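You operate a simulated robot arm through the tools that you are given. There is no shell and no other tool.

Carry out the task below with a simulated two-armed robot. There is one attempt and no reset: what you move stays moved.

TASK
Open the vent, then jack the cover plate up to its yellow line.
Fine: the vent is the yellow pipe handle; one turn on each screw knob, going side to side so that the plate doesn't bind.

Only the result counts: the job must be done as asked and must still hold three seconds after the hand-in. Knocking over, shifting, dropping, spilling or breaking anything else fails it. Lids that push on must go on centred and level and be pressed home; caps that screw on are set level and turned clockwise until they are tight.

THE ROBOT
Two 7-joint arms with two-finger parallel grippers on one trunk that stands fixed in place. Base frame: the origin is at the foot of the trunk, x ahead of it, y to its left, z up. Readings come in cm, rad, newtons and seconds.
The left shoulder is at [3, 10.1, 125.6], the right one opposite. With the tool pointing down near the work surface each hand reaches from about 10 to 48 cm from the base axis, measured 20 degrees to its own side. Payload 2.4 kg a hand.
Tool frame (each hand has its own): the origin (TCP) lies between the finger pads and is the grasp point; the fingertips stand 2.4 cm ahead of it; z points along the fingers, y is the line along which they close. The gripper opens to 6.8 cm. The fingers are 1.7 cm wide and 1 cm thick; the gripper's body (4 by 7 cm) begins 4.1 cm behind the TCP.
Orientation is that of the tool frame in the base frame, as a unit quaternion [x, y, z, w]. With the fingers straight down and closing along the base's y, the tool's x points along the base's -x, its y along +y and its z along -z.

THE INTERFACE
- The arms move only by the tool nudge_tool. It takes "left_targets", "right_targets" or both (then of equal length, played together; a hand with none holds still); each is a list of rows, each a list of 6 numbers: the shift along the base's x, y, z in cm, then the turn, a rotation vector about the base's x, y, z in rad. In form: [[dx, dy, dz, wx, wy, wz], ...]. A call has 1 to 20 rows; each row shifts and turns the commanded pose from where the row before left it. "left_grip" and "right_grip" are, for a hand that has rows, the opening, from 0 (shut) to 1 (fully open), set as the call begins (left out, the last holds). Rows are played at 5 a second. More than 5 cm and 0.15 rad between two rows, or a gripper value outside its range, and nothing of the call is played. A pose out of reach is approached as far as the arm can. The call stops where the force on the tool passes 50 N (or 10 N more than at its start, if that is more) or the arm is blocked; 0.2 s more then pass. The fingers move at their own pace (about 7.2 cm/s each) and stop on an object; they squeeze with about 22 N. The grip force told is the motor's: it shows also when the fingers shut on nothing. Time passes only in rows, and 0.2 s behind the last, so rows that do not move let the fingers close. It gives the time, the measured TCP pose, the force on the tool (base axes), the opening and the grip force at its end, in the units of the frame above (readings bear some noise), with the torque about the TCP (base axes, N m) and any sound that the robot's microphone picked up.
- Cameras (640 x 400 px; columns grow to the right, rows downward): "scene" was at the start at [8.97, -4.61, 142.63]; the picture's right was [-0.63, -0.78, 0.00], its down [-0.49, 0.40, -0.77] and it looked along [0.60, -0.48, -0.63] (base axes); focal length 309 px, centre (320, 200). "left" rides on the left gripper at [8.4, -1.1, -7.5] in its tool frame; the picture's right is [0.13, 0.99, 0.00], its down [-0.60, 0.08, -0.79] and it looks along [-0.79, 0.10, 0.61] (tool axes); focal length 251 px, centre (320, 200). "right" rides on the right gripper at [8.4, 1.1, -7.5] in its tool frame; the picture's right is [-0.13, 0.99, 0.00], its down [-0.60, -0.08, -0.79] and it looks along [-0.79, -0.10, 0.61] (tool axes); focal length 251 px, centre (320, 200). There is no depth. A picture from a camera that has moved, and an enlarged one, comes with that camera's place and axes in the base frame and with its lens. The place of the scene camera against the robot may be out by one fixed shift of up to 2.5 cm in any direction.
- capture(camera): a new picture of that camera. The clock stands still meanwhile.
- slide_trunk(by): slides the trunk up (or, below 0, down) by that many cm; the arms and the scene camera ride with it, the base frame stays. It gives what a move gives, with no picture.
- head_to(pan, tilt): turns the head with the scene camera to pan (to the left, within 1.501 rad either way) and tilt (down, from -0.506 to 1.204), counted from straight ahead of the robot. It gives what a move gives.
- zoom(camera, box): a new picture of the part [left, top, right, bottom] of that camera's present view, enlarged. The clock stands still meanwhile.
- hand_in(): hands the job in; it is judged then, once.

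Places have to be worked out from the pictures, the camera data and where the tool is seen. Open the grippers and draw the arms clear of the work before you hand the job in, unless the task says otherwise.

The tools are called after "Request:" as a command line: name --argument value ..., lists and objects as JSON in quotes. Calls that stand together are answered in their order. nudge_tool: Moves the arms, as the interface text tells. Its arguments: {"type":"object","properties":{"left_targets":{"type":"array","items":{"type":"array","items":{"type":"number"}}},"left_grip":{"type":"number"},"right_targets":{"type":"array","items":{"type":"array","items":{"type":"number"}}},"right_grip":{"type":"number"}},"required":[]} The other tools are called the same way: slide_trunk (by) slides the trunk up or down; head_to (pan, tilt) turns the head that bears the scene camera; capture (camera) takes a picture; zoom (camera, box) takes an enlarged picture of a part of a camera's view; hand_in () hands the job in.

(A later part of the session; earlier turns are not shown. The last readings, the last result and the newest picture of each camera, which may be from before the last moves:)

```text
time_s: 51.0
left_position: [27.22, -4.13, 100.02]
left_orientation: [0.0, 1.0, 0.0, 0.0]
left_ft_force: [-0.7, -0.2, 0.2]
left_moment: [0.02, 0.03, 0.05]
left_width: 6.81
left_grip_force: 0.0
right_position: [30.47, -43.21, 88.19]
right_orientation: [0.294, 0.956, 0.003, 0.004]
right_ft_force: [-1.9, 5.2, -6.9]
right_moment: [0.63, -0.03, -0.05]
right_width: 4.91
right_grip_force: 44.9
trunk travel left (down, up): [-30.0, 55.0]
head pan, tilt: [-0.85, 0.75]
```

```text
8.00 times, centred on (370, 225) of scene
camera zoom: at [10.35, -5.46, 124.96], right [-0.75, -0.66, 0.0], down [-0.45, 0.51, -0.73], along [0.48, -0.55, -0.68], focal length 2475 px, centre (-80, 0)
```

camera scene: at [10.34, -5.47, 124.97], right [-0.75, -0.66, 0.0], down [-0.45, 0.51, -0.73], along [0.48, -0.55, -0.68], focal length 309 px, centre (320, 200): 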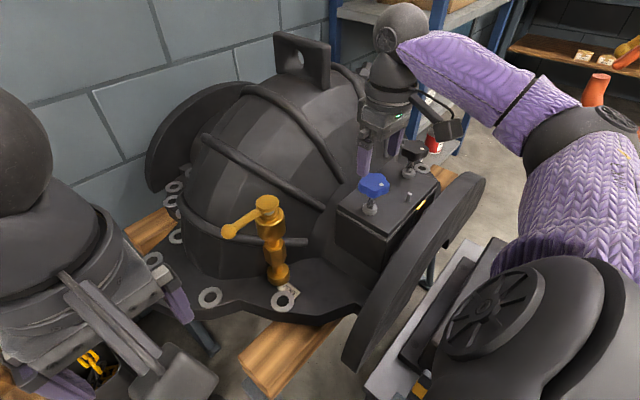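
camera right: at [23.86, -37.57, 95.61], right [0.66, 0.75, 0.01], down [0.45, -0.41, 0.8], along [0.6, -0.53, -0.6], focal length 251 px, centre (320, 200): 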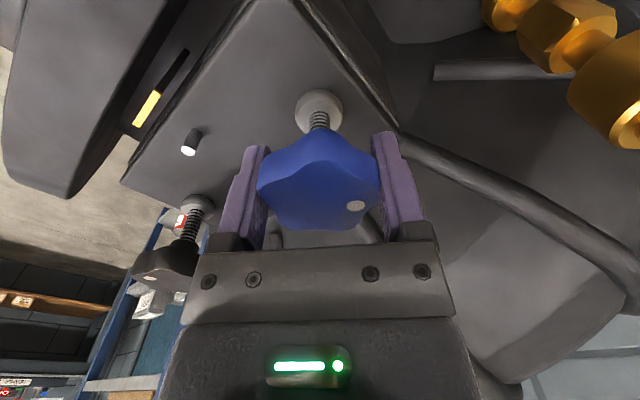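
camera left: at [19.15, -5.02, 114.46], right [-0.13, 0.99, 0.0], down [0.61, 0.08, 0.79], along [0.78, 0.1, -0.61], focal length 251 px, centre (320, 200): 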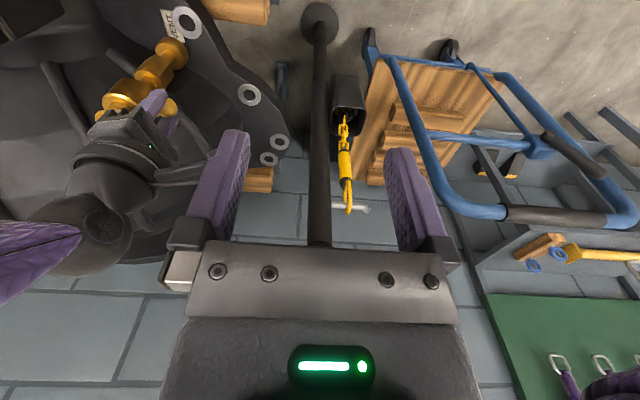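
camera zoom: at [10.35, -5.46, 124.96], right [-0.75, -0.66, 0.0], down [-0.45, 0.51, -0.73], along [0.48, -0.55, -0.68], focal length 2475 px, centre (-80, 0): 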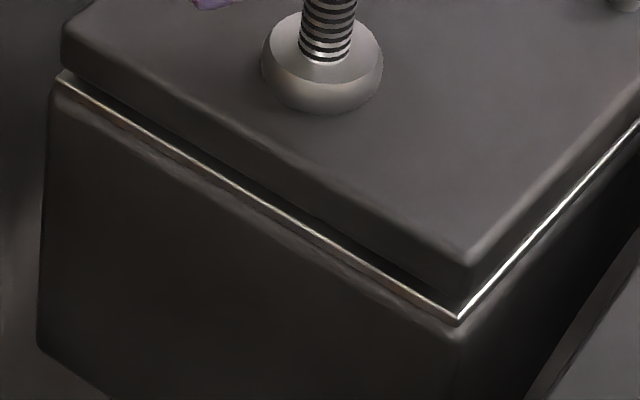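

The gap on the blue side has begun to open, so clockwise jacks the plate up. Before going over to the black knob I let go, rise, and look around for clearance.

Request:
nudge_tool --right_targets '[[0, 0, 0, 0, 0, 0], [0, 0, 0, 0, 0, 0], [0, 0, 2, 0, 0, 0], [0, 0, 2, 0, 0, 0.14], [0, 0, 2, 0, 0, 0.14], [0, 0, 2, 0, 0, 0.14], [0, 0, 1, 0, 0, 0.14], [0, 0, 0, 0, 0, 0]]' --right_grip 1.0

Request:
capture --camera "scene"

Request:
zoom --camera "scene" --box '[330, 160, 450, 250]'

Request:
capture --camera "right"

Request:
head_to --pan -1.35 --tilt 0.5

Request:
capture --camera "scene"

```text
time_s: 52.8
left_position: [27.3, -4.23, 100.09]
left_orientation: [0.002, 1.0, 0.0, 0.001]
left_ft_force: [0.4, -0.1, 0.1]
left_moment: [0.0, 0.02, -0.01]
left_width: 6.81
left_grip_force: 0.0
right_position: [30.34, -43.29, 97.25]
right_orientation: [0.018, 1.0, 0.004, 0.004]
right_ft_force: [5.2, 0.2, -3.1]
right_moment: [-0.01, 0.09, -0.01]
right_width: 6.81
right_grip_force: 0.0
trunk travel left (down, up): [-30.0, 55.0]
head pan, tilt: [-0.85, 0.75]
```

```text
taken
camera scene: at [10.35, -5.48, 124.97], right [-0.75, -0.66, 0.0], down [-0.45, 0.51, -0.73], along [0.48, -0.55, -0.68], focal length 309 px, centre (320, 200)
```

scene: 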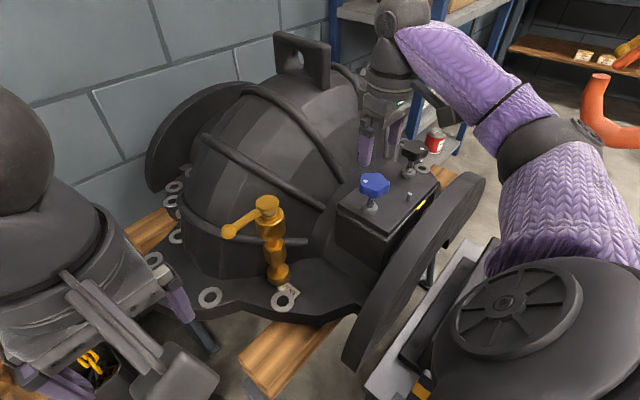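

```text
4.44 times, centred on (390, 205) of scene
camera zoom: at [10.35, -5.48, 124.97], right [-0.75, -0.66, 0.0], down [-0.45, 0.51, -0.73], along [0.48, -0.55, -0.68], focal length 1375 px, centre (9, 178)
```

zoom: 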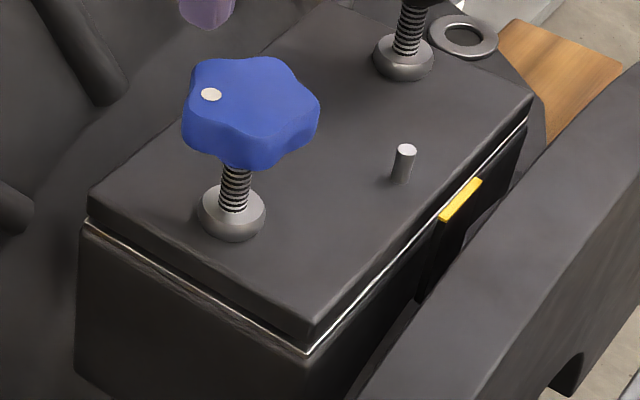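

```text
taken
camera right: at [21.83, -42.0, 104.68], right [0.16, 0.99, 0.01], down [0.59, -0.11, 0.8], along [0.79, -0.13, -0.6], focal length 251 px, centre (320, 200)
```

right: 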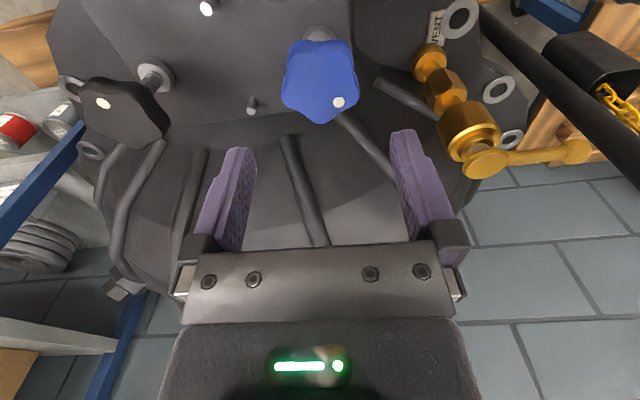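

```text
time_s: 53.7
left_position: [27.2, -4.16, 100.11]
left_orientation: [0.0, 1.0, 0.0, -0.001]
left_ft_force: [0.2, 0.9, 0.9]
left_moment: [0.0, 0.01, -0.02]
left_width: 6.79
left_grip_force: 0.1
right_position: [30.34, -43.41, 97.28]
right_orientation: [0.019, 1.0, 0.004, 0.005]
right_ft_force: [3.6, -0.8, -1.5]
right_moment: [0.13, 0.04, 0.15]
right_width: 6.8
right_grip_force: 0.1
trunk travel left (down, up): [-30.0, 55.0]
head pan, tilt: [-1.349, 0.499]
```

```text
taken
camera scene: at [6.89, -8.13, 127.16], right [-0.98, -0.22, 0.0], down [-0.11, 0.47, -0.88], along [0.19, -0.86, -0.48], focal length 309 px, centre (320, 200)
```

scene: 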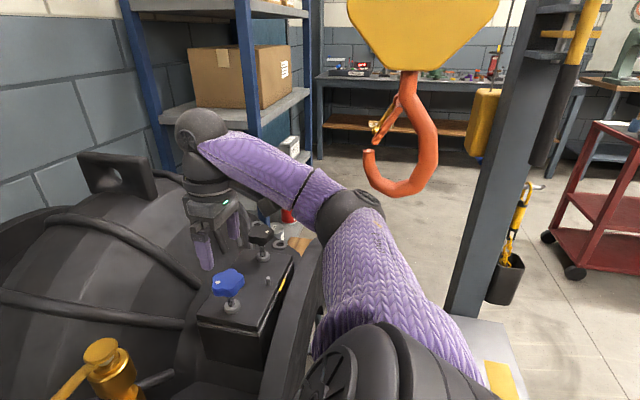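

The forearm is slightly touching the camera pod here, so I turn the hand so the pod points away (towards -y) as I move towards the black knob, staying high.

Request:
nudge_tool --right_targets '[[0, 0, -0.5, 0, 0, 0.15], [0, -0.5, -0.5, 0, 0, 0.15], [0, -1.5, 0, 0, 0, 0.15], [0, -1.5, 0, 0, 0, 0.15], [0, -1.5, 0, 0, 0, 0.15], [0, -1.5, 0, 0, 0, 0], [0, -1.5, 0, 0, 0, 0], [0, 0, 0, 0, 0, 0]]'

Request:
capture --camera "right"

Request:
capture --camera "scene"

```text
time_s: 55.5
left_position: [27.29, -4.23, 100.07]
left_orientation: [0.001, 1.0, -0.001, 0.001]
left_ft_force: [-0.1, 0.0, -0.4]
left_moment: [0.01, 0.0, 0.02]
left_width: 6.78
left_grip_force: 0.0
right_position: [30.52, -51.37, 96.13]
right_orientation: [-0.35, 0.937, 0.005, 0.003]
right_ft_force: [-0.3, 0.9, -0.3]
right_moment: [-0.04, 0.02, 0.01]
right_width: 6.79
right_grip_force: 0.0
trunk travel left (down, up): [-30.0, 55.0]
head pan, tilt: [-1.349, 0.499]
```

```text
taken
camera right: at [23.32, -56.04, 103.59], right [-0.55, 0.83, 0.01], down [0.51, 0.33, 0.8], along [0.66, 0.44, -0.6], focal length 251 px, centre (320, 200)
```

right: 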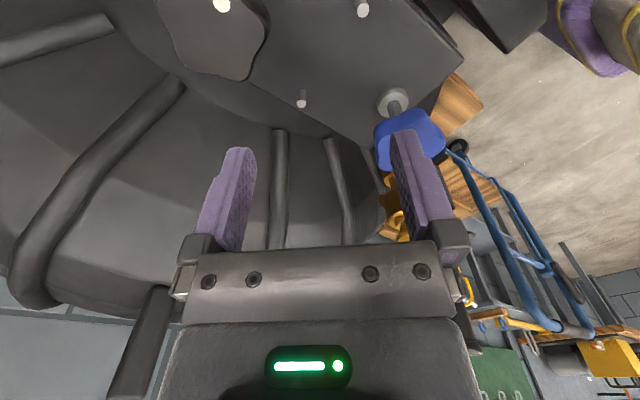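

```text
taken
camera scene: at [6.88, -8.13, 127.16], right [-0.98, -0.22, 0.0], down [-0.11, 0.47, -0.88], along [0.19, -0.86, -0.48], focal length 309 px, centre (320, 200)
```

scene: 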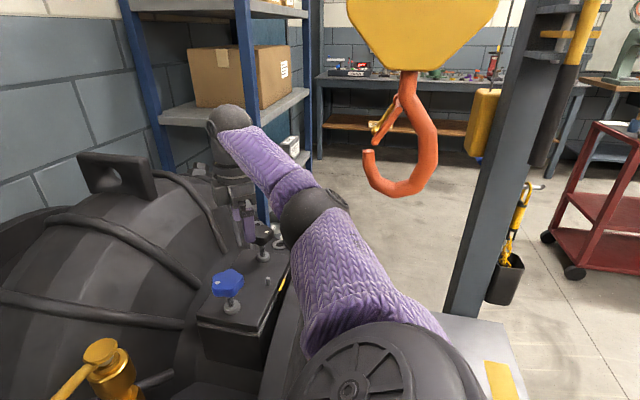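

No reach trouble so far, and the arm is still bent. I continue to above the black knob.

Request:
nudge_tool --right_targets '[[0, -1.5, 0, 0, 0, 0], [0, -1.5, 0, 0, 0, 0], [0, -1.5, 0, 0, 0, 0], [0, -1.2, 0, 0, 0, 0], [0, 0, 0, 0, 0, 0]]'

Request:
capture --camera "right"

Request:
capture --camera "scene"

```text
time_s: 56.7
left_position: [27.36, -4.01, 100.12]
left_orientation: [0.0, 1.0, 0.0, 0.0]
left_ft_force: [0.0, -0.2, -0.9]
left_moment: [0.02, -0.01, 0.01]
left_width: 6.8
left_grip_force: 0.1
right_position: [29.93, -54.56, 96.45]
right_orientation: [-0.349, 0.937, 0.004, 0.003]
right_ft_force: [0.0, -0.1, 0.9]
right_moment: [0.0, -0.02, 0.02]
right_width: 6.8
right_grip_force: 0.0
right hand out of reach, approached as far as the arm can: row 3, 4
trunk travel left (down, up): [-30.0, 55.0]
head pan, tilt: [-1.349, 0.499]
```

```text
taken
camera right: at [22.72, -59.34, 103.87], right [-0.55, 0.83, 0.01], down [0.51, 0.33, 0.8], along [0.66, 0.44, -0.6], focal length 251 px, centre (320, 200)
```

right: 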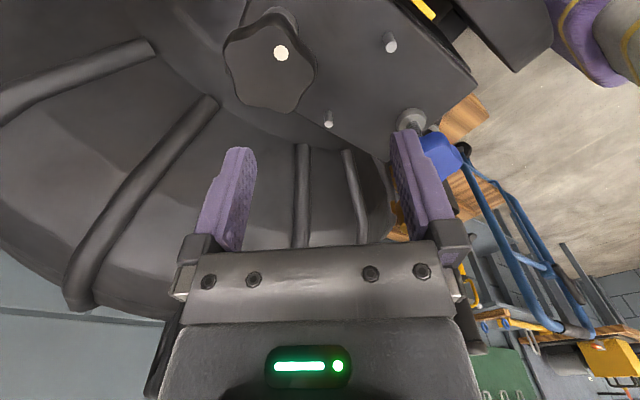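

```text
taken
camera scene: at [6.88, -8.13, 127.16], right [-0.98, -0.22, 0.0], down [-0.11, 0.47, -0.88], along [0.19, -0.86, -0.48], focal length 309 px, centre (320, 200)
```

scene: 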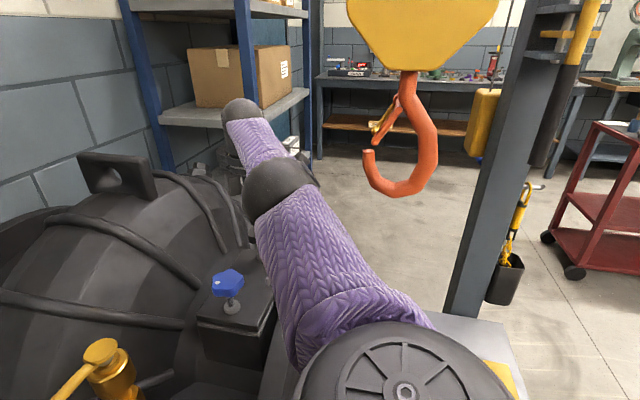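

The straight-down reach ends here; the black knob lies at about [30.2, -57.8, 88.4], 55 cm from the shoulder. So I'll grip it with the hand leaning outward by about 0.35 rad; first I come back a bit, lower, and turn the hand so that its closing line will be square to that lean.

Request:
nudge_tool --right_targets '[[0, 1.3, -1.5, 0, 0, 0], [0, 1.3, -1.5, 0, 0, 0], [0, 0, -1, 0, 0, -0.14], [0, 0, 0, 0, 0, -0.14], [0, 0, 0, 0, 0, -0.14], [0, 0, 0, 0, 0, -0.14], [0, 0, 0, 0, 0, -0.14], [0, 0, 0, 0, 0, -0.14], [0, 0, 0, 0, 0, -0.14], [0, 0, 0, 0, 0, 0]]'

Request:
capture --camera "right"

```text
time_s: 58.9
left_position: [27.15, -4.23, 100.18]
left_orientation: [0.001, 1.0, 0.001, 0.0]
left_ft_force: [0.0, 0.2, -0.2]
left_moment: [-0.02, 0.01, -0.01]
left_width: 6.8
left_grip_force: 0.1
right_position: [29.84, -51.98, 92.55]
right_orientation: [0.134, 0.991, 0.004, 0.004]
right_ft_force: [0.1, 0.8, 0.2]
right_moment: [0.02, -0.01, 0.02]
right_width: 6.79
right_grip_force: 0.1
trunk travel left (down, up): [-30.0, 55.0]
head pan, tilt: [-1.349, 0.499]
```

```text
taken
camera right: at [21.8, -48.73, 99.94], right [0.39, 0.92, 0.01], down [0.55, -0.24, 0.8], along [0.74, -0.3, -0.6], focal length 251 px, centre (320, 200)
```

right: 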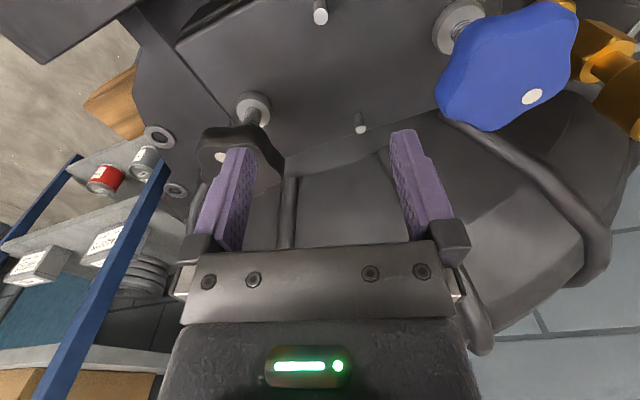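

No contact. I turn on to -0.9 rad and lean the hand 0.35 rad outward about its closing axis.

Request:
nudge_tool --right_targets '[[0, 0, 0.5, 0, 0, -0.126], [0, 0, 0.5, 0, 0, -0.126], [0, 0, 0, 0, 0, -0.126], [0, 0, 0, 0, 0, -0.126], [0, 0, 0, 0, 0, -0.126], [0, 0, 0, -0.0913, -0.0727, 0], [0, 0, 0, -0.0913, -0.0727, 0], [0, 0, 0, -0.0913, -0.0727, 0], [0, 0, 0, 0, 0, 0]]'

Request:
capture --camera "right"

Request:
head_to --pan -1.0 --tilt 0.7

Request:
capture --camera "scene"

```text
time_s: 60.9
left_position: [27.35, -4.24, 99.97]
left_orientation: [0.001, 1.0, 0.0, 0.0]
left_ft_force: [-0.1, -0.3, 0.0]
left_moment: [-0.03, -0.02, 0.0]
left_width: 6.82
left_grip_force: 0.1
right_position: [29.9, -51.96, 93.51]
right_orientation: [0.426, 0.887, -0.074, 0.162]
right_ft_force: [0.2, 0.2, 0.7]
right_moment: [-0.03, 0.03, 0.02]
right_width: 6.8
right_grip_force: 0.0
trunk travel left (down, up): [-30.0, 55.0]
head pan, tilt: [-1.349, 0.499]
```

```text
taken
camera right: at [24.02, -43.1, 97.63], right [0.85, 0.53, 0.05], down [0.11, -0.28, 0.95], along [0.52, -0.8, -0.29], focal length 251 px, centre (320, 200)
```

right: 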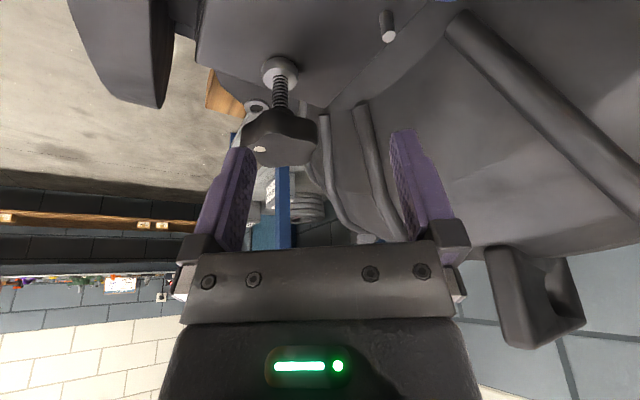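

```text
time_s: 61.7
left_position: [27.3, -4.15, 100.05]
left_orientation: [0.001, 1.0, 0.0, 0.0]
left_ft_force: [-0.4, -0.3, -1.2]
left_moment: [0.03, -0.01, -0.03]
left_width: 6.81
left_grip_force: 0.0
right_position: [29.93, -52.08, 93.51]
right_orientation: [0.426, 0.887, -0.075, 0.162]
right_ft_force: [-0.2, 0.3, -0.1]
right_moment: [0.01, 0.0, 0.02]
right_width: 6.81
right_grip_force: 0.0
trunk travel left (down, up): [-30.0, 55.0]
head pan, tilt: [-1.0, 0.7]
```

```text
taken
camera scene: at [9.46, -6.41, 125.4], right [-0.84, -0.54, 0.0], down [-0.35, 0.54, -0.77], along [0.41, -0.64, -0.64], focal length 309 px, centre (320, 200)
```

scene: 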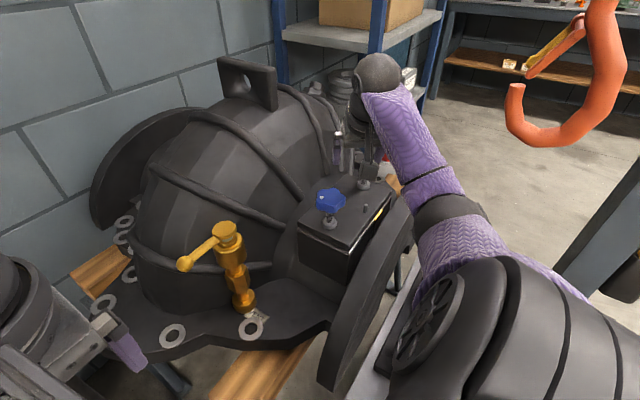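

The black knob's axis comes out at about [30.5, -57.9], mid-height near z 87.7. I move over it at safe height and look.

Request:
nudge_tool --right_targets '[[0.15, -1.4, 0, 0, 0, 0], [0.15, -1.4, 0, 0, 0, 0], [0.15, -1.5, 0, 0, 0, 0], [0.15, -1.5, 0, 0, 0, 0], [0, 0, 0, 0, 0, 0]]'

Request:
capture --camera "right"

Request:
capture --camera "scene"

```text
time_s: 62.9
left_position: [27.35, -4.14, 100.15]
left_orientation: [0.001, 1.0, 0.0, 0.0]
left_ft_force: [0.2, -0.4, -0.8]
left_moment: [-0.01, 0.01, -0.02]
left_width: 6.81
left_grip_force: 0.1
right_position: [30.46, -57.93, 93.45]
right_orientation: [0.426, 0.887, -0.074, 0.162]
right_ft_force: [1.1, 0.3, 0.4]
right_moment: [0.03, -0.03, 0.0]
right_width: 6.81
right_grip_force: 0.1
trunk travel left (down, up): [-30.0, 55.0]
head pan, tilt: [-1.0, 0.7]
```

```text
taken
camera right: at [24.62, -49.05, 97.58], right [0.85, 0.53, 0.05], down [0.11, -0.28, 0.95], along [0.52, -0.8, -0.29], focal length 251 px, centre (320, 200)
```

right: 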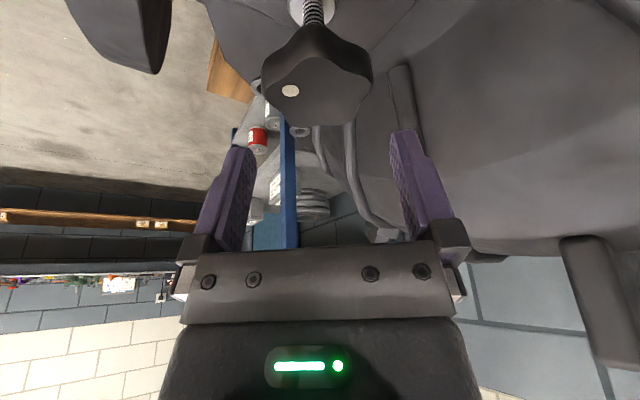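

```text
taken
camera scene: at [9.47, -6.4, 125.39], right [-0.84, -0.54, 0.0], down [-0.35, 0.54, -0.76], along [0.41, -0.64, -0.64], focal length 309 px, centre (320, 200)
```

scene: 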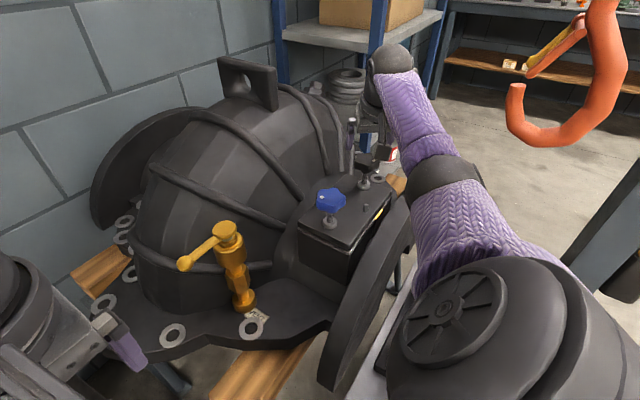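

The knob is centred sideways; its axis is about [30.4, -58.15] and its top near 88.8. I shift 0.2 cm and descend around it in small steps.

Request:
nudge_tool --right_targets '[[-0.05, -0.2, -1, 0, 0, 0], [0, 0, -1, 0, 0, 0], [0, 0, -1, 0, 0, 0], [0, 0, -1, 0, 0, 0], [0, 0, -1, 0, 0, 0], [0, 0, -0.6, 0, 0, 0], [0, 0, 0, 0, 0, 0]]'

Request:
capture --camera "right"

Request:
zoom --camera "scene" --box '[280, 110, 440, 270]'

```text
time_s: 64.5
left_position: [27.26, -4.11, 99.98]
left_orientation: [0.002, 1.0, 0.0, 0.0]
left_ft_force: [0.0, -0.4, 0.2]
left_moment: [-0.01, 0.01, -0.03]
left_width: 6.81
left_grip_force: 0.3
right_position: [30.5, -58.05, 88.04]
right_orientation: [0.427, 0.886, -0.074, 0.163]
right_ft_force: [-0.7, 0.0, -0.2]
right_moment: [0.01, -0.01, -0.01]
right_width: 6.79
right_grip_force: 0.1
trunk travel left (down, up): [-30.0, 55.0]
head pan, tilt: [-1.0, 0.7]
```

```text
taken
camera right: at [24.54, -49.11, 92.03], right [0.85, 0.53, 0.05], down [0.11, -0.28, 0.95], along [0.52, -0.8, -0.29], focal length 251 px, centre (320, 200)
```

right: 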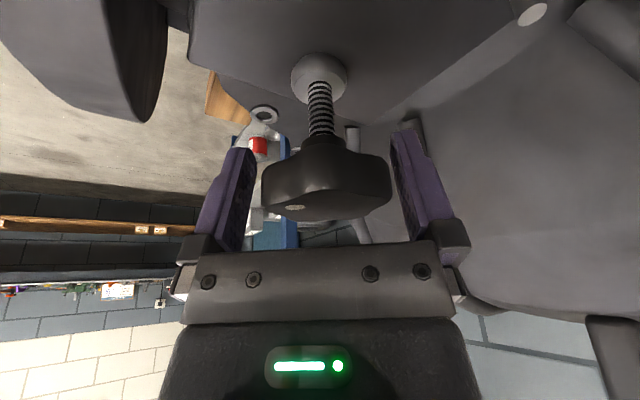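

```text
2.50 times, centred on (360, 190) of scene
camera zoom: at [9.47, -6.4, 125.39], right [-0.84, -0.54, 0.0], down [-0.35, 0.54, -0.76], along [0.41, -0.64, -0.64], focal length 774 px, centre (220, 225)
```

zoom: 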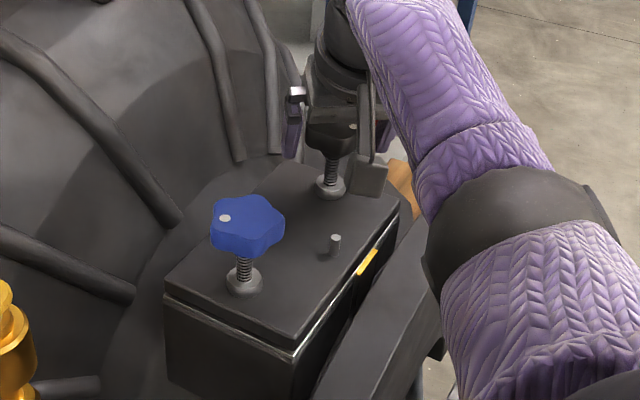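

The pads are level with the black knob. I swing the open hand to the stroke's start (about +0.65 rad) and close the grip.

Request:
nudge_tool --right_targets '[[0.1, 0.05, 0, 0, 0, 0.13], [0, 0, 0, 0, 0, 0.13], [0, 0, 0, 0, 0, 0.13], [0, 0, 0, 0, 0, 0.13], [0, 0, 0, 0, 0, 0.13], [0, 0, 0, 0, 0, 0]]'

Request:
capture --camera "right"

Request:
nudge_tool --right_targets '[[0, 0, 0, 0, 0, 0], [0, 0, 0, 0, 0, 0], [0, 0, 0, 0, 0, 0]]' --right_grip 0.0

```text
time_s: 65.9
left_position: [27.24, -4.16, 100.07]
left_orientation: [0.001, 1.0, -0.001, 0.001]
left_ft_force: [0.1, -0.4, -0.5]
left_moment: [-0.01, 0.0, 0.02]
left_width: 6.79
left_grip_force: 0.0
right_position: [30.54, -57.93, 87.91]
right_orientation: [0.12, 0.977, -0.019, 0.177]
right_ft_force: [-0.1, 0.3, 0.3]
right_moment: [0.0, -0.02, -0.01]
right_width: 6.77
right_grip_force: 0.1
trunk travel left (down, up): [-30.0, 55.0]
head pan, tilt: [-1.0, 0.7]
```

```text
taken
camera right: at [20.42, -54.35, 92.03], right [0.36, 0.93, 0.05], down [0.26, -0.15, 0.95], along [0.9, -0.33, -0.29], focal length 251 px, centre (320, 200)
```

right: 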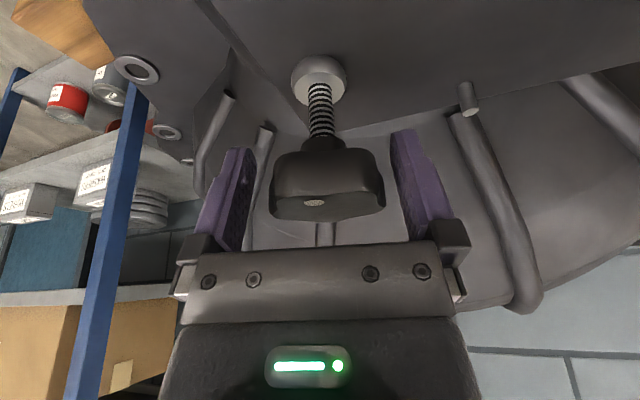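

```text
time_s: 66.7
left_position: [27.36, -4.11, 100.05]
left_orientation: [0.001, 1.0, -0.001, 0.0]
left_ft_force: [-0.4, -0.3, 0.0]
left_moment: [-0.01, -0.01, -0.01]
left_width: 6.82
left_grip_force: 0.1
right_position: [30.53, -57.8, 87.98]
right_orientation: [0.121, 0.977, -0.019, 0.177]
right_ft_force: [5.5, 20.4, -6.5]
right_moment: [0.17, -0.05, 0.04]
right_width: 4.91
right_grip_force: 45.3
trunk travel left (down, up): [-30.0, 55.0]
head pan, tilt: [-1.0, 0.7]
```

The side force shows the axis 0.2 cm further in +y. I shift there while holding and make a short clockwise turn to check.

Request:
nudge_tool --right_targets '[[0, 0.2, 0, 0, 0, 0], [0, 0, 0, 0, 0, -0.1], [0, 0, 0, 0, 0, -0.1], [0, 0, 0, 0, 0, -0.1], [0, 0, 0, 0, 0, 0]]'

Request:
capture --camera "right"

```text
time_s: 67.9
left_position: [27.46, -4.16, 100.12]
left_orientation: [0.001, 1.0, 0.0, -0.001]
left_ft_force: [0.3, -0.8, -0.5]
left_moment: [0.01, -0.04, -0.02]
left_width: 6.82
left_grip_force: 0.2
right_position: [30.59, -57.71, 87.94]
right_orientation: [0.266, 0.947, -0.046, 0.173]
right_ft_force: [10.6, 4.7, -2.0]
right_moment: [-0.37, 0.37, -0.03]
right_width: 4.91
right_grip_force: 45.3
trunk travel left (down, up): [-30.0, 55.0]
head pan, tilt: [-1.0, 0.7]
```

```text
taken
camera right: at [22.03, -51.34, 92.04], right [0.62, 0.78, 0.05], down [0.2, -0.22, 0.95], along [0.76, -0.58, -0.29], focal length 251 px, centre (320, 200)
```

right: 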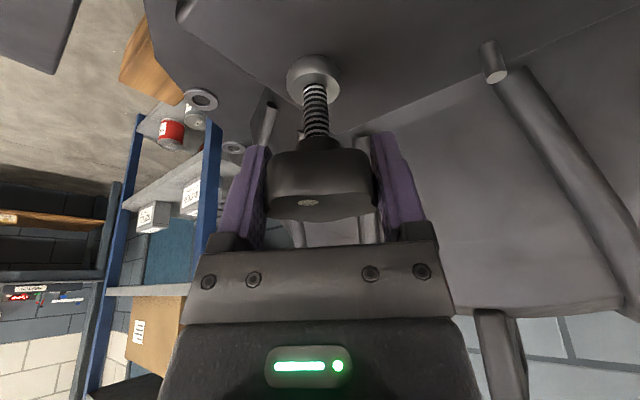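

The knob turns with the hand at small force. I shift 0.1 cm in x and carry on clockwise.

Request:
nudge_tool --right_targets '[[0.08, 0, 0, 0, 0, -0.12], [0, 0, 0, 0, 0, -0.12], [0, 0, 0, 0, 0, -0.12], [0, 0, 0, 0, 0, -0.12], [0, 0, 0, 0, 0, -0.12], [0, 0, 0, 0, 0, -0.12], [0, 0, 0, 0, 0, -0.12], [0, 0, 0, 0, 0, -0.12], [0, 0, 0, 0, 0, 0]]'

Request:
capture --camera "right"

Request:
zoom --camera "scene" --box '[280, 150, 440, 250]'

```text
time_s: 69.9
left_position: [27.29, -4.13, 100.02]
left_orientation: [0.002, 1.0, 0.0, 0.0]
left_ft_force: [-0.8, -0.3, -1.2]
left_moment: [0.0, 0.0, -0.03]
left_width: 6.78
left_grip_force: 0.0
right_position: [30.57, -57.78, 88.0]
right_orientation: [0.674, 0.717, -0.12, 0.133]
right_ft_force: [-3.9, -2.0, 0.8]
right_moment: [0.06, 0.18, -0.03]
right_width: 4.91
right_grip_force: 44.9
trunk travel left (down, up): [-30.0, 55.0]
head pan, tilt: [-1.0, 0.7]
```

```text
taken
camera right: at [30.77, -47.21, 92.04], right [1.0, -0.06, 0.05], down [-0.07, -0.29, 0.95], along [-0.04, -0.95, -0.29], focal length 251 px, centre (320, 200)
```

right: 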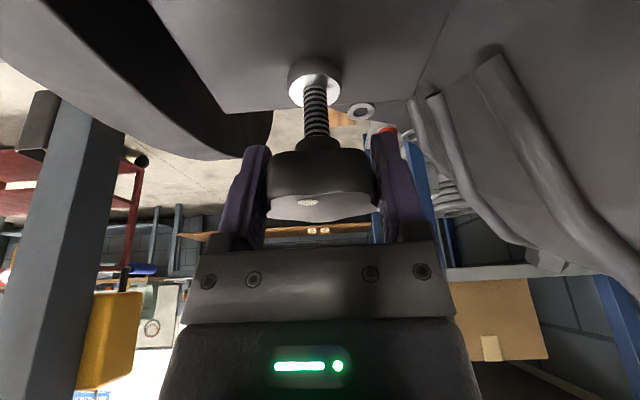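

```text
4.00 times, centred on (360, 200) of scene
camera zoom: at [9.4, -6.42, 125.4], right [-0.84, -0.54, 0.0], down [-0.35, 0.54, -0.76], along [0.41, -0.64, -0.64], focal length 1238 px, centre (160, 200)
```

zoom: 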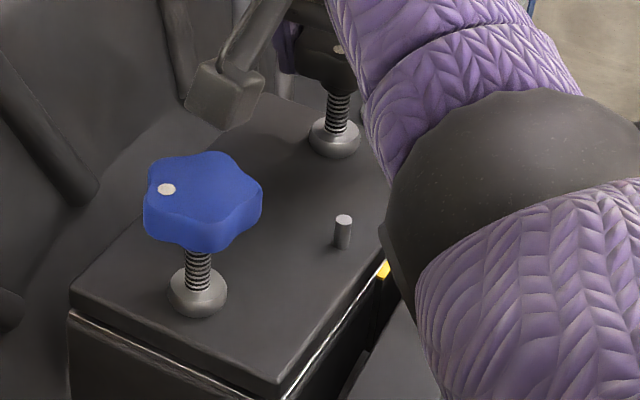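

The first black stroke is done (1.26 rad). I open, swing back 1.26 rad, regrip and turn again.

Request:
nudge_tool --right_targets '[[0, 0, 0, 0, 0, 0], [0, 0, 0, 0, 0, 0], [0, 0, 0, 0, 0, 0.14], [0, 0, 0, 0, 0, 0.14], [0, 0, 0, 0, 0, 0.14], [0, 0, 0, 0, 0, 0.14], [0, 0, 0, 0, 0, 0.14], [0, 0, 0, 0, 0, 0.14], [0, 0, 0, 0, 0, 0.14], [0, 0, 0, 0, 0, 0.14], [0, 0, 0, 0, 0, 0.14], [0, 0, 0, 0, 0, 0]]' --right_grip 1.0

Request:
nudge_tool --right_targets '[[0, 0, 0, 0, 0, 0], [0, 0, 0, 0, 0, 0], [0, 0, 0, 0, 0, 0], [0, 0, 0, 0, 0, -0.126], [0, 0, 0, 0, 0, -0.126], [0, 0, 0, 0, 0, -0.126], [0, 0, 0, 0, 0, -0.126], [0, 0, 0, 0, 0, -0.126], [0, 0, 0, 0, 0, -0.126], [0, 0, 0, 0, 0, -0.126], [0, 0, 0, 0, 0, -0.126], [0, 0, 0, 0, 0, -0.126], [0, 0, 0, 0, 0, -0.126], [0, 0, 0, 0, 0, 0]]' --right_grip 0.0

Request:
capture --camera "right"

```text
time_s: 72.5
left_position: [27.28, -4.12, 100.07]
left_orientation: [0.001, 1.0, 0.0, 0.0]
left_ft_force: [0.2, -0.6, 0.7]
left_moment: [0.03, 0.01, -0.04]
left_width: 6.81
left_grip_force: 0.0
right_position: [30.42, -57.74, 87.87]
right_orientation: [0.12, 0.977, -0.019, 0.178]
right_ft_force: [-0.7, 0.4, 0.1]
right_moment: [-0.01, 0.01, -0.01]
right_width: 6.79
right_grip_force: 0.1
trunk travel left (down, up): [-30.0, 55.0]
head pan, tilt: [-1.0, 0.7]
```

```text
time_s: 75.5
left_position: [27.19, -4.15, 99.96]
left_orientation: [0.001, 1.0, 0.0, 0.0]
left_ft_force: [-0.9, 0.2, -0.5]
left_moment: [-0.01, -0.02, -0.04]
left_width: 6.81
left_grip_force: 0.0
right_position: [30.59, -57.74, 87.95]
right_orientation: [0.673, 0.717, -0.121, 0.134]
right_ft_force: [-9.0, -0.7, -0.6]
right_moment: [-0.64, 0.09, -0.02]
right_width: 4.92
right_grip_force: 44.8
trunk travel left (down, up): [-30.0, 55.0]
head pan, tilt: [-1.0, 0.7]
```

```text
taken
camera right: at [30.77, -47.18, 92.05], right [1.0, -0.06, 0.05], down [-0.07, -0.29, 0.95], along [-0.04, -0.95, -0.29], focal length 251 px, centre (320, 200)
```

right: 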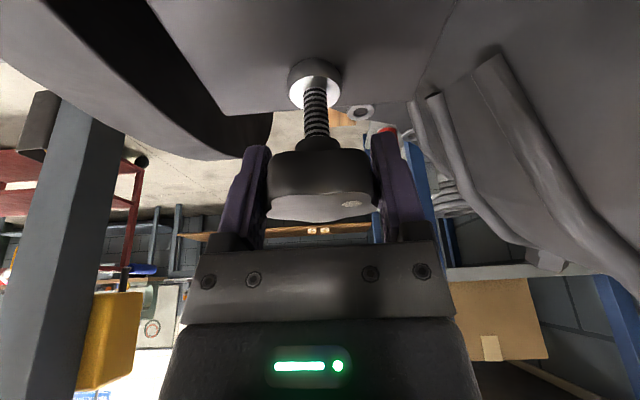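

Works smoothly: black is at about 0.40 turn, blue at 0.38. One more stroke here, then back to the blue side.

Request:
nudge_tool --right_targets '[[0, 0, 0, 0, 0, 0], [0, 0, 0, 0, 0, 0], [0, 0, 0, 0, 0, 0.14], [0, 0, 0, 0, 0, 0.14], [0, 0, 0, 0, 0, 0.14], [0, 0, 0, 0, 0, 0.14], [0, 0, 0, 0, 0, 0.14], [0, 0, 0, 0, 0, 0.14], [0, 0, 0, 0, 0, 0.14], [0, 0, 0, 0, 0, 0.14], [0, 0, 0, 0, 0, 0.14], [0, 0, 0, 0, 0, 0]]' --right_grip 1.0

Request:
nudge_tool --right_targets '[[0, 0, 0, 0, 0, 0], [0, 0, 0, 0, 0, 0], [0, 0, 0, 0, 0, 0], [0, 0, 0, 0, 0, -0.126], [0, 0, 0, 0, 0, -0.126], [0, 0, 0, 0, 0, -0.126], [0, 0, 0, 0, 0, -0.126], [0, 0, 0, 0, 0, -0.126], [0, 0, 0, 0, 0, -0.126], [0, 0, 0, 0, 0, -0.126], [0, 0, 0, 0, 0, -0.126], [0, 0, 0, 0, 0, -0.126], [0, 0, 0, 0, 0, -0.126], [0, 0, 0, 0, 0, 0]]' --right_grip 0.0

Request:
capture --camera "right"

Request:
zoom --camera "scene" --box '[280, 150, 440, 250]'

```text
time_s: 78.1
left_position: [27.39, -4.22, 100.11]
left_orientation: [0.002, 1.0, 0.001, 0.0]
left_ft_force: [-0.1, -0.8, 0.2]
left_moment: [-0.02, 0.0, 0.01]
left_width: 6.82
left_grip_force: 0.1
right_position: [30.75, -57.68, 88.03]
right_orientation: [0.12, 0.976, -0.019, 0.178]
right_ft_force: [-0.5, 0.1, -0.4]
right_moment: [0.0, 0.02, -0.01]
right_width: 6.81
right_grip_force: 0.1
trunk travel left (down, up): [-30.0, 55.0]
head pan, tilt: [-1.0, 0.7]
```

```text
time_s: 81.1
left_position: [27.24, -4.21, 100.05]
left_orientation: [0.001, 1.0, 0.0, 0.0]
left_ft_force: [0.7, -0.4, -0.1]
left_moment: [-0.02, 0.0, -0.01]
left_width: 6.81
left_grip_force: 0.0
right_position: [30.52, -57.9, 88.14]
right_orientation: [0.674, 0.717, -0.12, 0.133]
right_ft_force: [-5.0, -9.8, 9.2]
right_moment: [-0.26, 0.29, -0.02]
right_width: 4.9
right_grip_force: 44.9
trunk travel left (down, up): [-30.0, 55.0]
head pan, tilt: [-1.0, 0.7]
```

```text
taken
camera right: at [30.78, -47.24, 92.07], right [1.0, -0.06, 0.05], down [-0.07, -0.29, 0.95], along [-0.04, -0.95, -0.29], focal length 251 px, centre (320, 200)
```

right: 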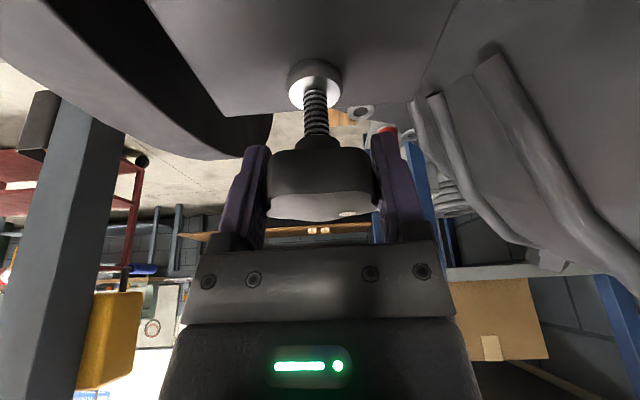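

```text
4.00 times, centred on (360, 200) of scene
camera zoom: at [9.36, -6.44, 125.4], right [-0.84, -0.54, 0.0], down [-0.35, 0.54, -0.76], along [0.41, -0.64, -0.64], focal length 1238 px, centre (160, 200)
```

zoom: 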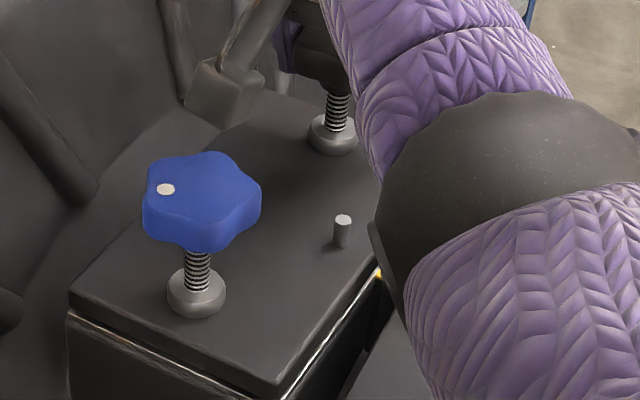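

The black knob is now at about 0.6 turn. I let go, lift off, and use the hand camera to examine the yellow mark against the plate's edge.

Request:
nudge_tool --right_targets '[[0, 0, 0, 0, 0, 0], [0, 0, 0, 0, 0, 0], [0, 0, 1.5, 0, 0, 0], [0, 0, 1.5, 0, 0, 0], [0, 0, 1.5, 0, 0, 0], [0, 0.5, 1, 0, 0, 0.14], [0, 1, 0, 0, 0, 0.14], [0, 1, 0, 0, 0, 0.14], [0, 1, 0, 0, 0, 0.14], [0, 1, 0, 0, 0, 0.14], [0, 1, 0, 0, 0, 0], [0, 0, 0, 0, 0, 0]]' --right_grip 1.0

Request:
capture --camera "right"

Request:
zoom --camera "scene" --box '[280, 150, 440, 250]'

```text
time_s: 83.7
left_position: [27.22, -4.13, 100.09]
left_orientation: [0.001, 1.0, 0.001, 0.0]
left_ft_force: [-0.3, 0.6, 0.6]
left_moment: [0.0, 0.02, 0.0]
left_width: 6.79
left_grip_force: 0.0
right_position: [30.51, -52.22, 93.41]
right_orientation: [0.386, 0.905, -0.067, 0.166]
right_ft_force: [-0.1, 0.7, -0.1]
right_moment: [-0.04, 0.01, 0.02]
right_width: 6.79
right_grip_force: 0.1
trunk travel left (down, up): [-30.0, 55.0]
head pan, tilt: [-1.0, 0.7]
```

```text
taken
camera right: at [23.89, -43.88, 97.61], right [0.8, 0.6, 0.05], down [0.14, -0.27, 0.95], along [0.59, -0.75, -0.29], focal length 251 px, centre (320, 200)
```

right: 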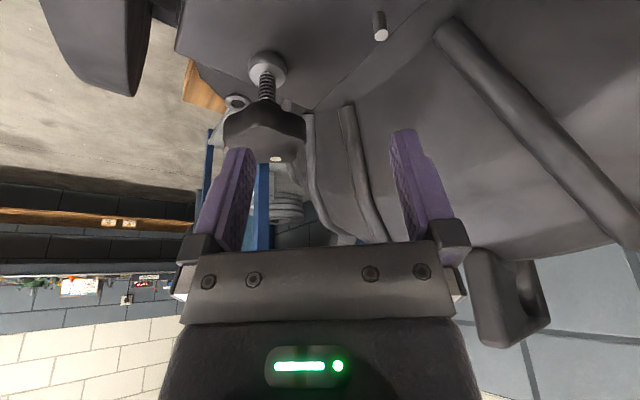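

```text
4.00 times, centred on (360, 200) of scene
camera zoom: at [9.47, -6.4, 125.39], right [-0.84, -0.54, 0.0], down [-0.35, 0.54, -0.76], along [0.41, -0.64, -0.64], focal length 1238 px, centre (160, 200)
```

zoom: 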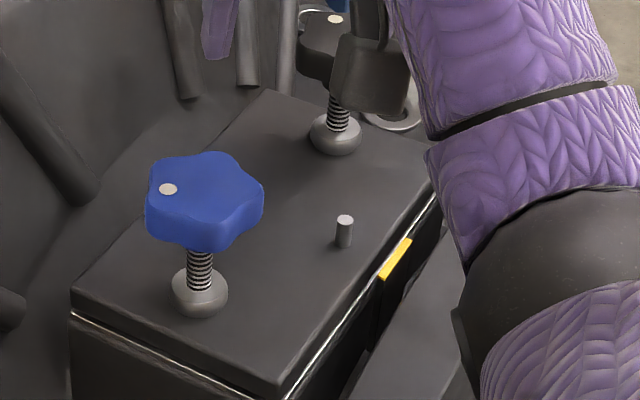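

I keep the lean and go back to the blue knob, taking a look at the mark with the hand camera on the way.

Request:
nudge_tool --right_targets '[[0, 1.5, 0.3, 0, 0, 0], [0, 1.5, 0, 0, 0, 0], [0, 1.5, 0, 0, 0, 0], [0, 1.5, 0, 0, 0, 0], [0, 1.5, 0, 0, 0, 0], [0, 1.47, 0, 0, 0, 0], [0, 0, 0, 0, 0, 0]]'

Request:
capture --camera "right"

Request:
zoom --camera "scene" --box '[280, 150, 440, 250]'

```text
time_s: 85.3
left_position: [27.41, -4.24, 100.01]
left_orientation: [0.001, 1.0, 0.0, 0.0]
left_ft_force: [-0.5, 0.1, -0.1]
left_moment: [0.0, -0.02, -0.04]
left_width: 6.81
left_grip_force: 0.0
right_position: [30.46, -43.27, 93.71]
right_orientation: [0.386, 0.905, -0.067, 0.166]
right_ft_force: [-0.5, 0.6, -0.1]
right_moment: [0.02, -0.03, 0.03]
right_width: 6.82
right_grip_force: 0.0
trunk travel left (down, up): [-30.0, 55.0]
head pan, tilt: [-1.0, 0.7]
```

```text
taken
camera right: at [23.87, -34.91, 97.85], right [0.8, 0.6, 0.05], down [0.14, -0.27, 0.95], along [0.59, -0.76, -0.29], focal length 251 px, centre (320, 200)
```

right: 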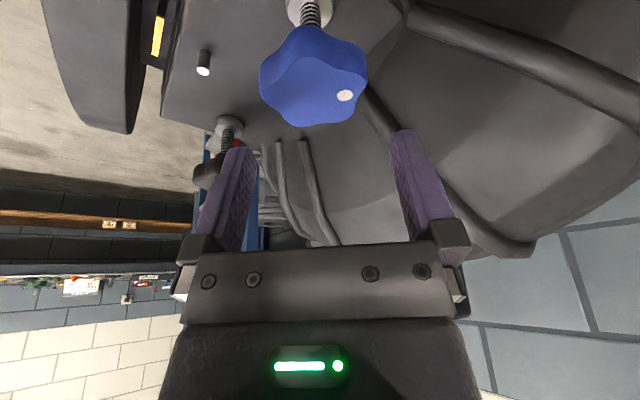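

```text
4.00 times, centred on (360, 200) of scene
camera zoom: at [9.47, -6.4, 125.39], right [-0.84, -0.54, 0.0], down [-0.35, 0.54, -0.76], along [0.41, -0.64, -0.64], focal length 1238 px, centre (160, 200)
```

zoom: 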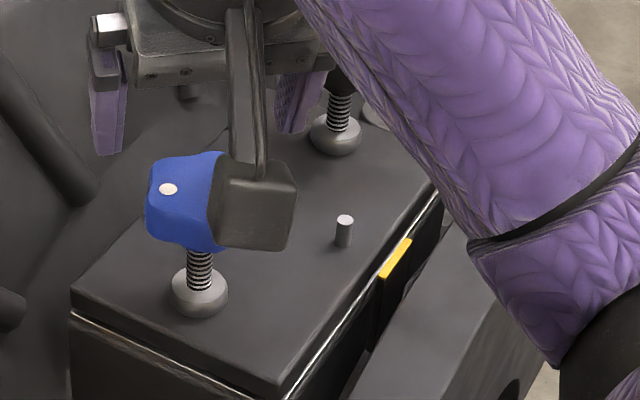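

The mark and the plate's edge show in the hand camera; I zoom there before carrying on.

Request:
zoom --camera "right" --box '[110, 0, 270, 100]'

Request:
zoom --camera "scene" --box '[330, 185, 410, 235]'

```text
4.00 times, centred on (190, 50) of right
camera zoom: at [23.87, -34.91, 97.85], right [0.8, 0.6, 0.05], down [0.14, -0.27, 0.95], along [0.59, -0.76, -0.29], focal length 1006 px, centre (840, 800)
```

zoom: 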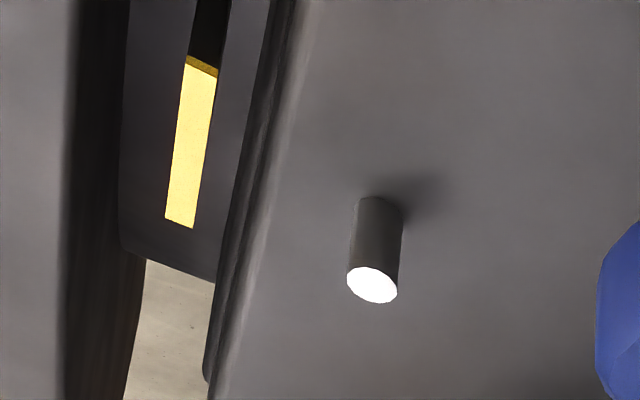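

```text
8.00 times, centred on (370, 210) of scene
camera zoom: at [9.47, -6.4, 125.39], right [-0.84, -0.54, 0.0], down [-0.35, 0.54, -0.76], along [0.41, -0.64, -0.64], focal length 2475 px, centre (-80, 120)
```

zoom: 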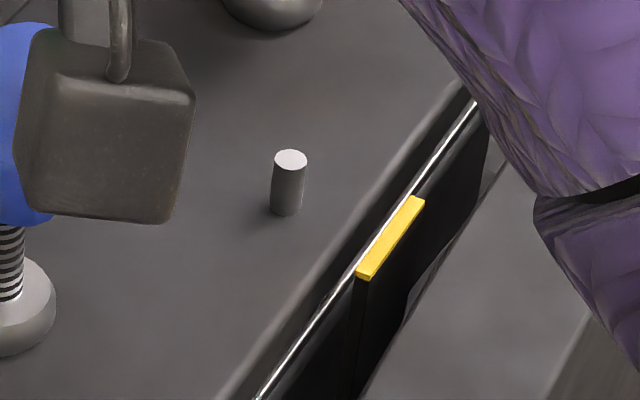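

The yellow mark is the cap of a gauge strip standing before the plate's front edge; I'll check levels with a low view later. Now I lower onto the blue knob again for its next strokes.

Request:
nudge_tool --right_targets '[[0, 0, 0, 0, 0, 0.14], [0, 0, 0, 0, 0, 0.14], [0, 0, 0, 0, 0, 0.14], [0, 0, 0, 0, 0, 0.14], [0, 0, -1.5, 0, 0, 0], [0, 0, -1.5, 0, 0, 0], [0, 0, -1.4, 0, 0, 0], [0, 0, -1.3, 0, 0, 0], [0, 0, 0, 0, 0, 0]]'

Request:
capture --camera "right"

Request:
capture --camera "scene"

```text
time_s: 87.3
left_position: [27.38, -4.22, 100.04]
left_orientation: [0.001, 1.0, 0.0, 0.0]
left_ft_force: [-0.5, 1.1, 0.3]
left_moment: [-0.03, 0.02, 0.01]
left_width: 6.82
left_grip_force: 0.0
right_position: [30.57, -43.25, 88.07]
right_orientation: [0.121, 0.976, -0.019, 0.178]
right_ft_force: [0.5, 0.5, 0.1]
right_moment: [0.02, -0.02, 0.01]
right_width: 6.79
right_grip_force: 0.0
trunk travel left (down, up): [-30.0, 55.0]
head pan, tilt: [-1.0, 0.7]
```

```text
taken
camera right: at [20.48, -39.64, 92.14], right [0.36, 0.93, 0.05], down [0.26, -0.15, 0.95], along [0.9, -0.33, -0.29], focal length 251 px, centre (320, 200)
```

right: 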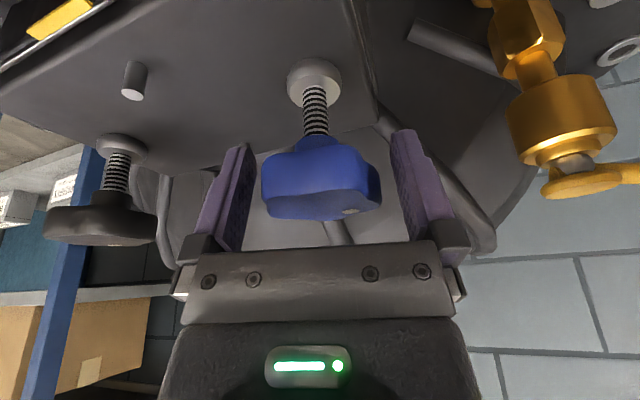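

```text
taken
camera scene: at [9.47, -6.4, 125.39], right [-0.84, -0.54, 0.0], down [-0.35, 0.54, -0.76], along [0.41, -0.64, -0.64], focal length 309 px, centre (320, 200)
```

scene: 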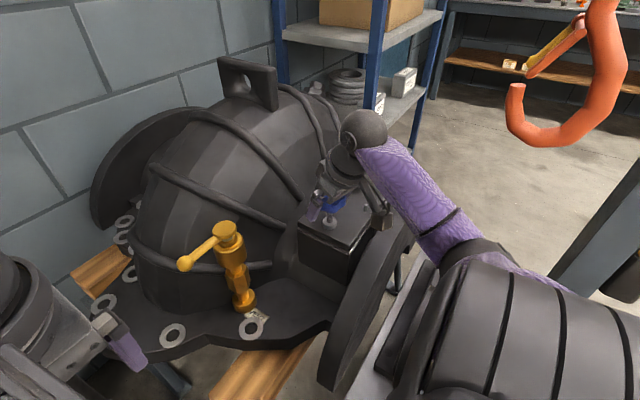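

Well centred on blue. I grip and turn clockwise 1.26 rad.

Request:
nudge_tool --right_targets '[[0, 0, 0, 0, 0, 0], [0, 0, 0, 0, 0, 0], [0, 0, 0, 0, 0, 0], [0, 0, 0, 0, 0, -0.126], [0, 0, 0, 0, 0, -0.126], [0, 0, 0, 0, 0, -0.126], [0, 0, 0, 0, 0, -0.126], [0, 0, 0, 0, 0, -0.126], [0, 0, 0, 0, 0, -0.126], [0, 0, 0, 0, 0, -0.126], [0, 0, 0, 0, 0, -0.126], [0, 0, 0, 0, 0, -0.126], [0, 0, 0, 0, 0, -0.126], [0, 0, 0, 0, 0, 0]]' --right_grip 0.0

Request:
capture --camera "right"

```text
time_s: 90.3
left_position: [27.26, -4.23, 100.1]
left_orientation: [0.001, 1.0, 0.0, 0.0]
left_ft_force: [-0.8, 0.2, 0.1]
left_moment: [0.0, 0.0, -0.02]
left_width: 6.8
left_grip_force: 0.0
right_position: [30.5, -43.38, 88.05]
right_orientation: [0.674, 0.716, -0.121, 0.134]
right_ft_force: [-4.3, -9.1, 8.3]
right_moment: [0.07, 0.2, -0.02]
right_width: 4.92
right_grip_force: 45.0
trunk travel left (down, up): [-30.0, 55.0]
head pan, tilt: [-1.0, 0.7]
```

```text
taken
camera right: at [30.77, -32.74, 92.14], right [1.0, -0.06, 0.05], down [-0.07, -0.29, 0.95], along [-0.04, -0.95, -0.29], focal length 251 px, centre (320, 200)
```

right: 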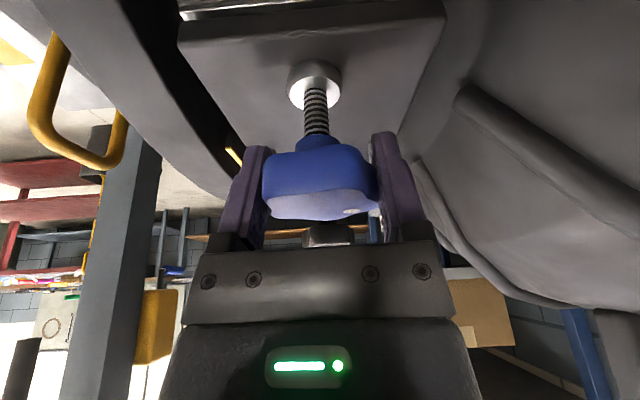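

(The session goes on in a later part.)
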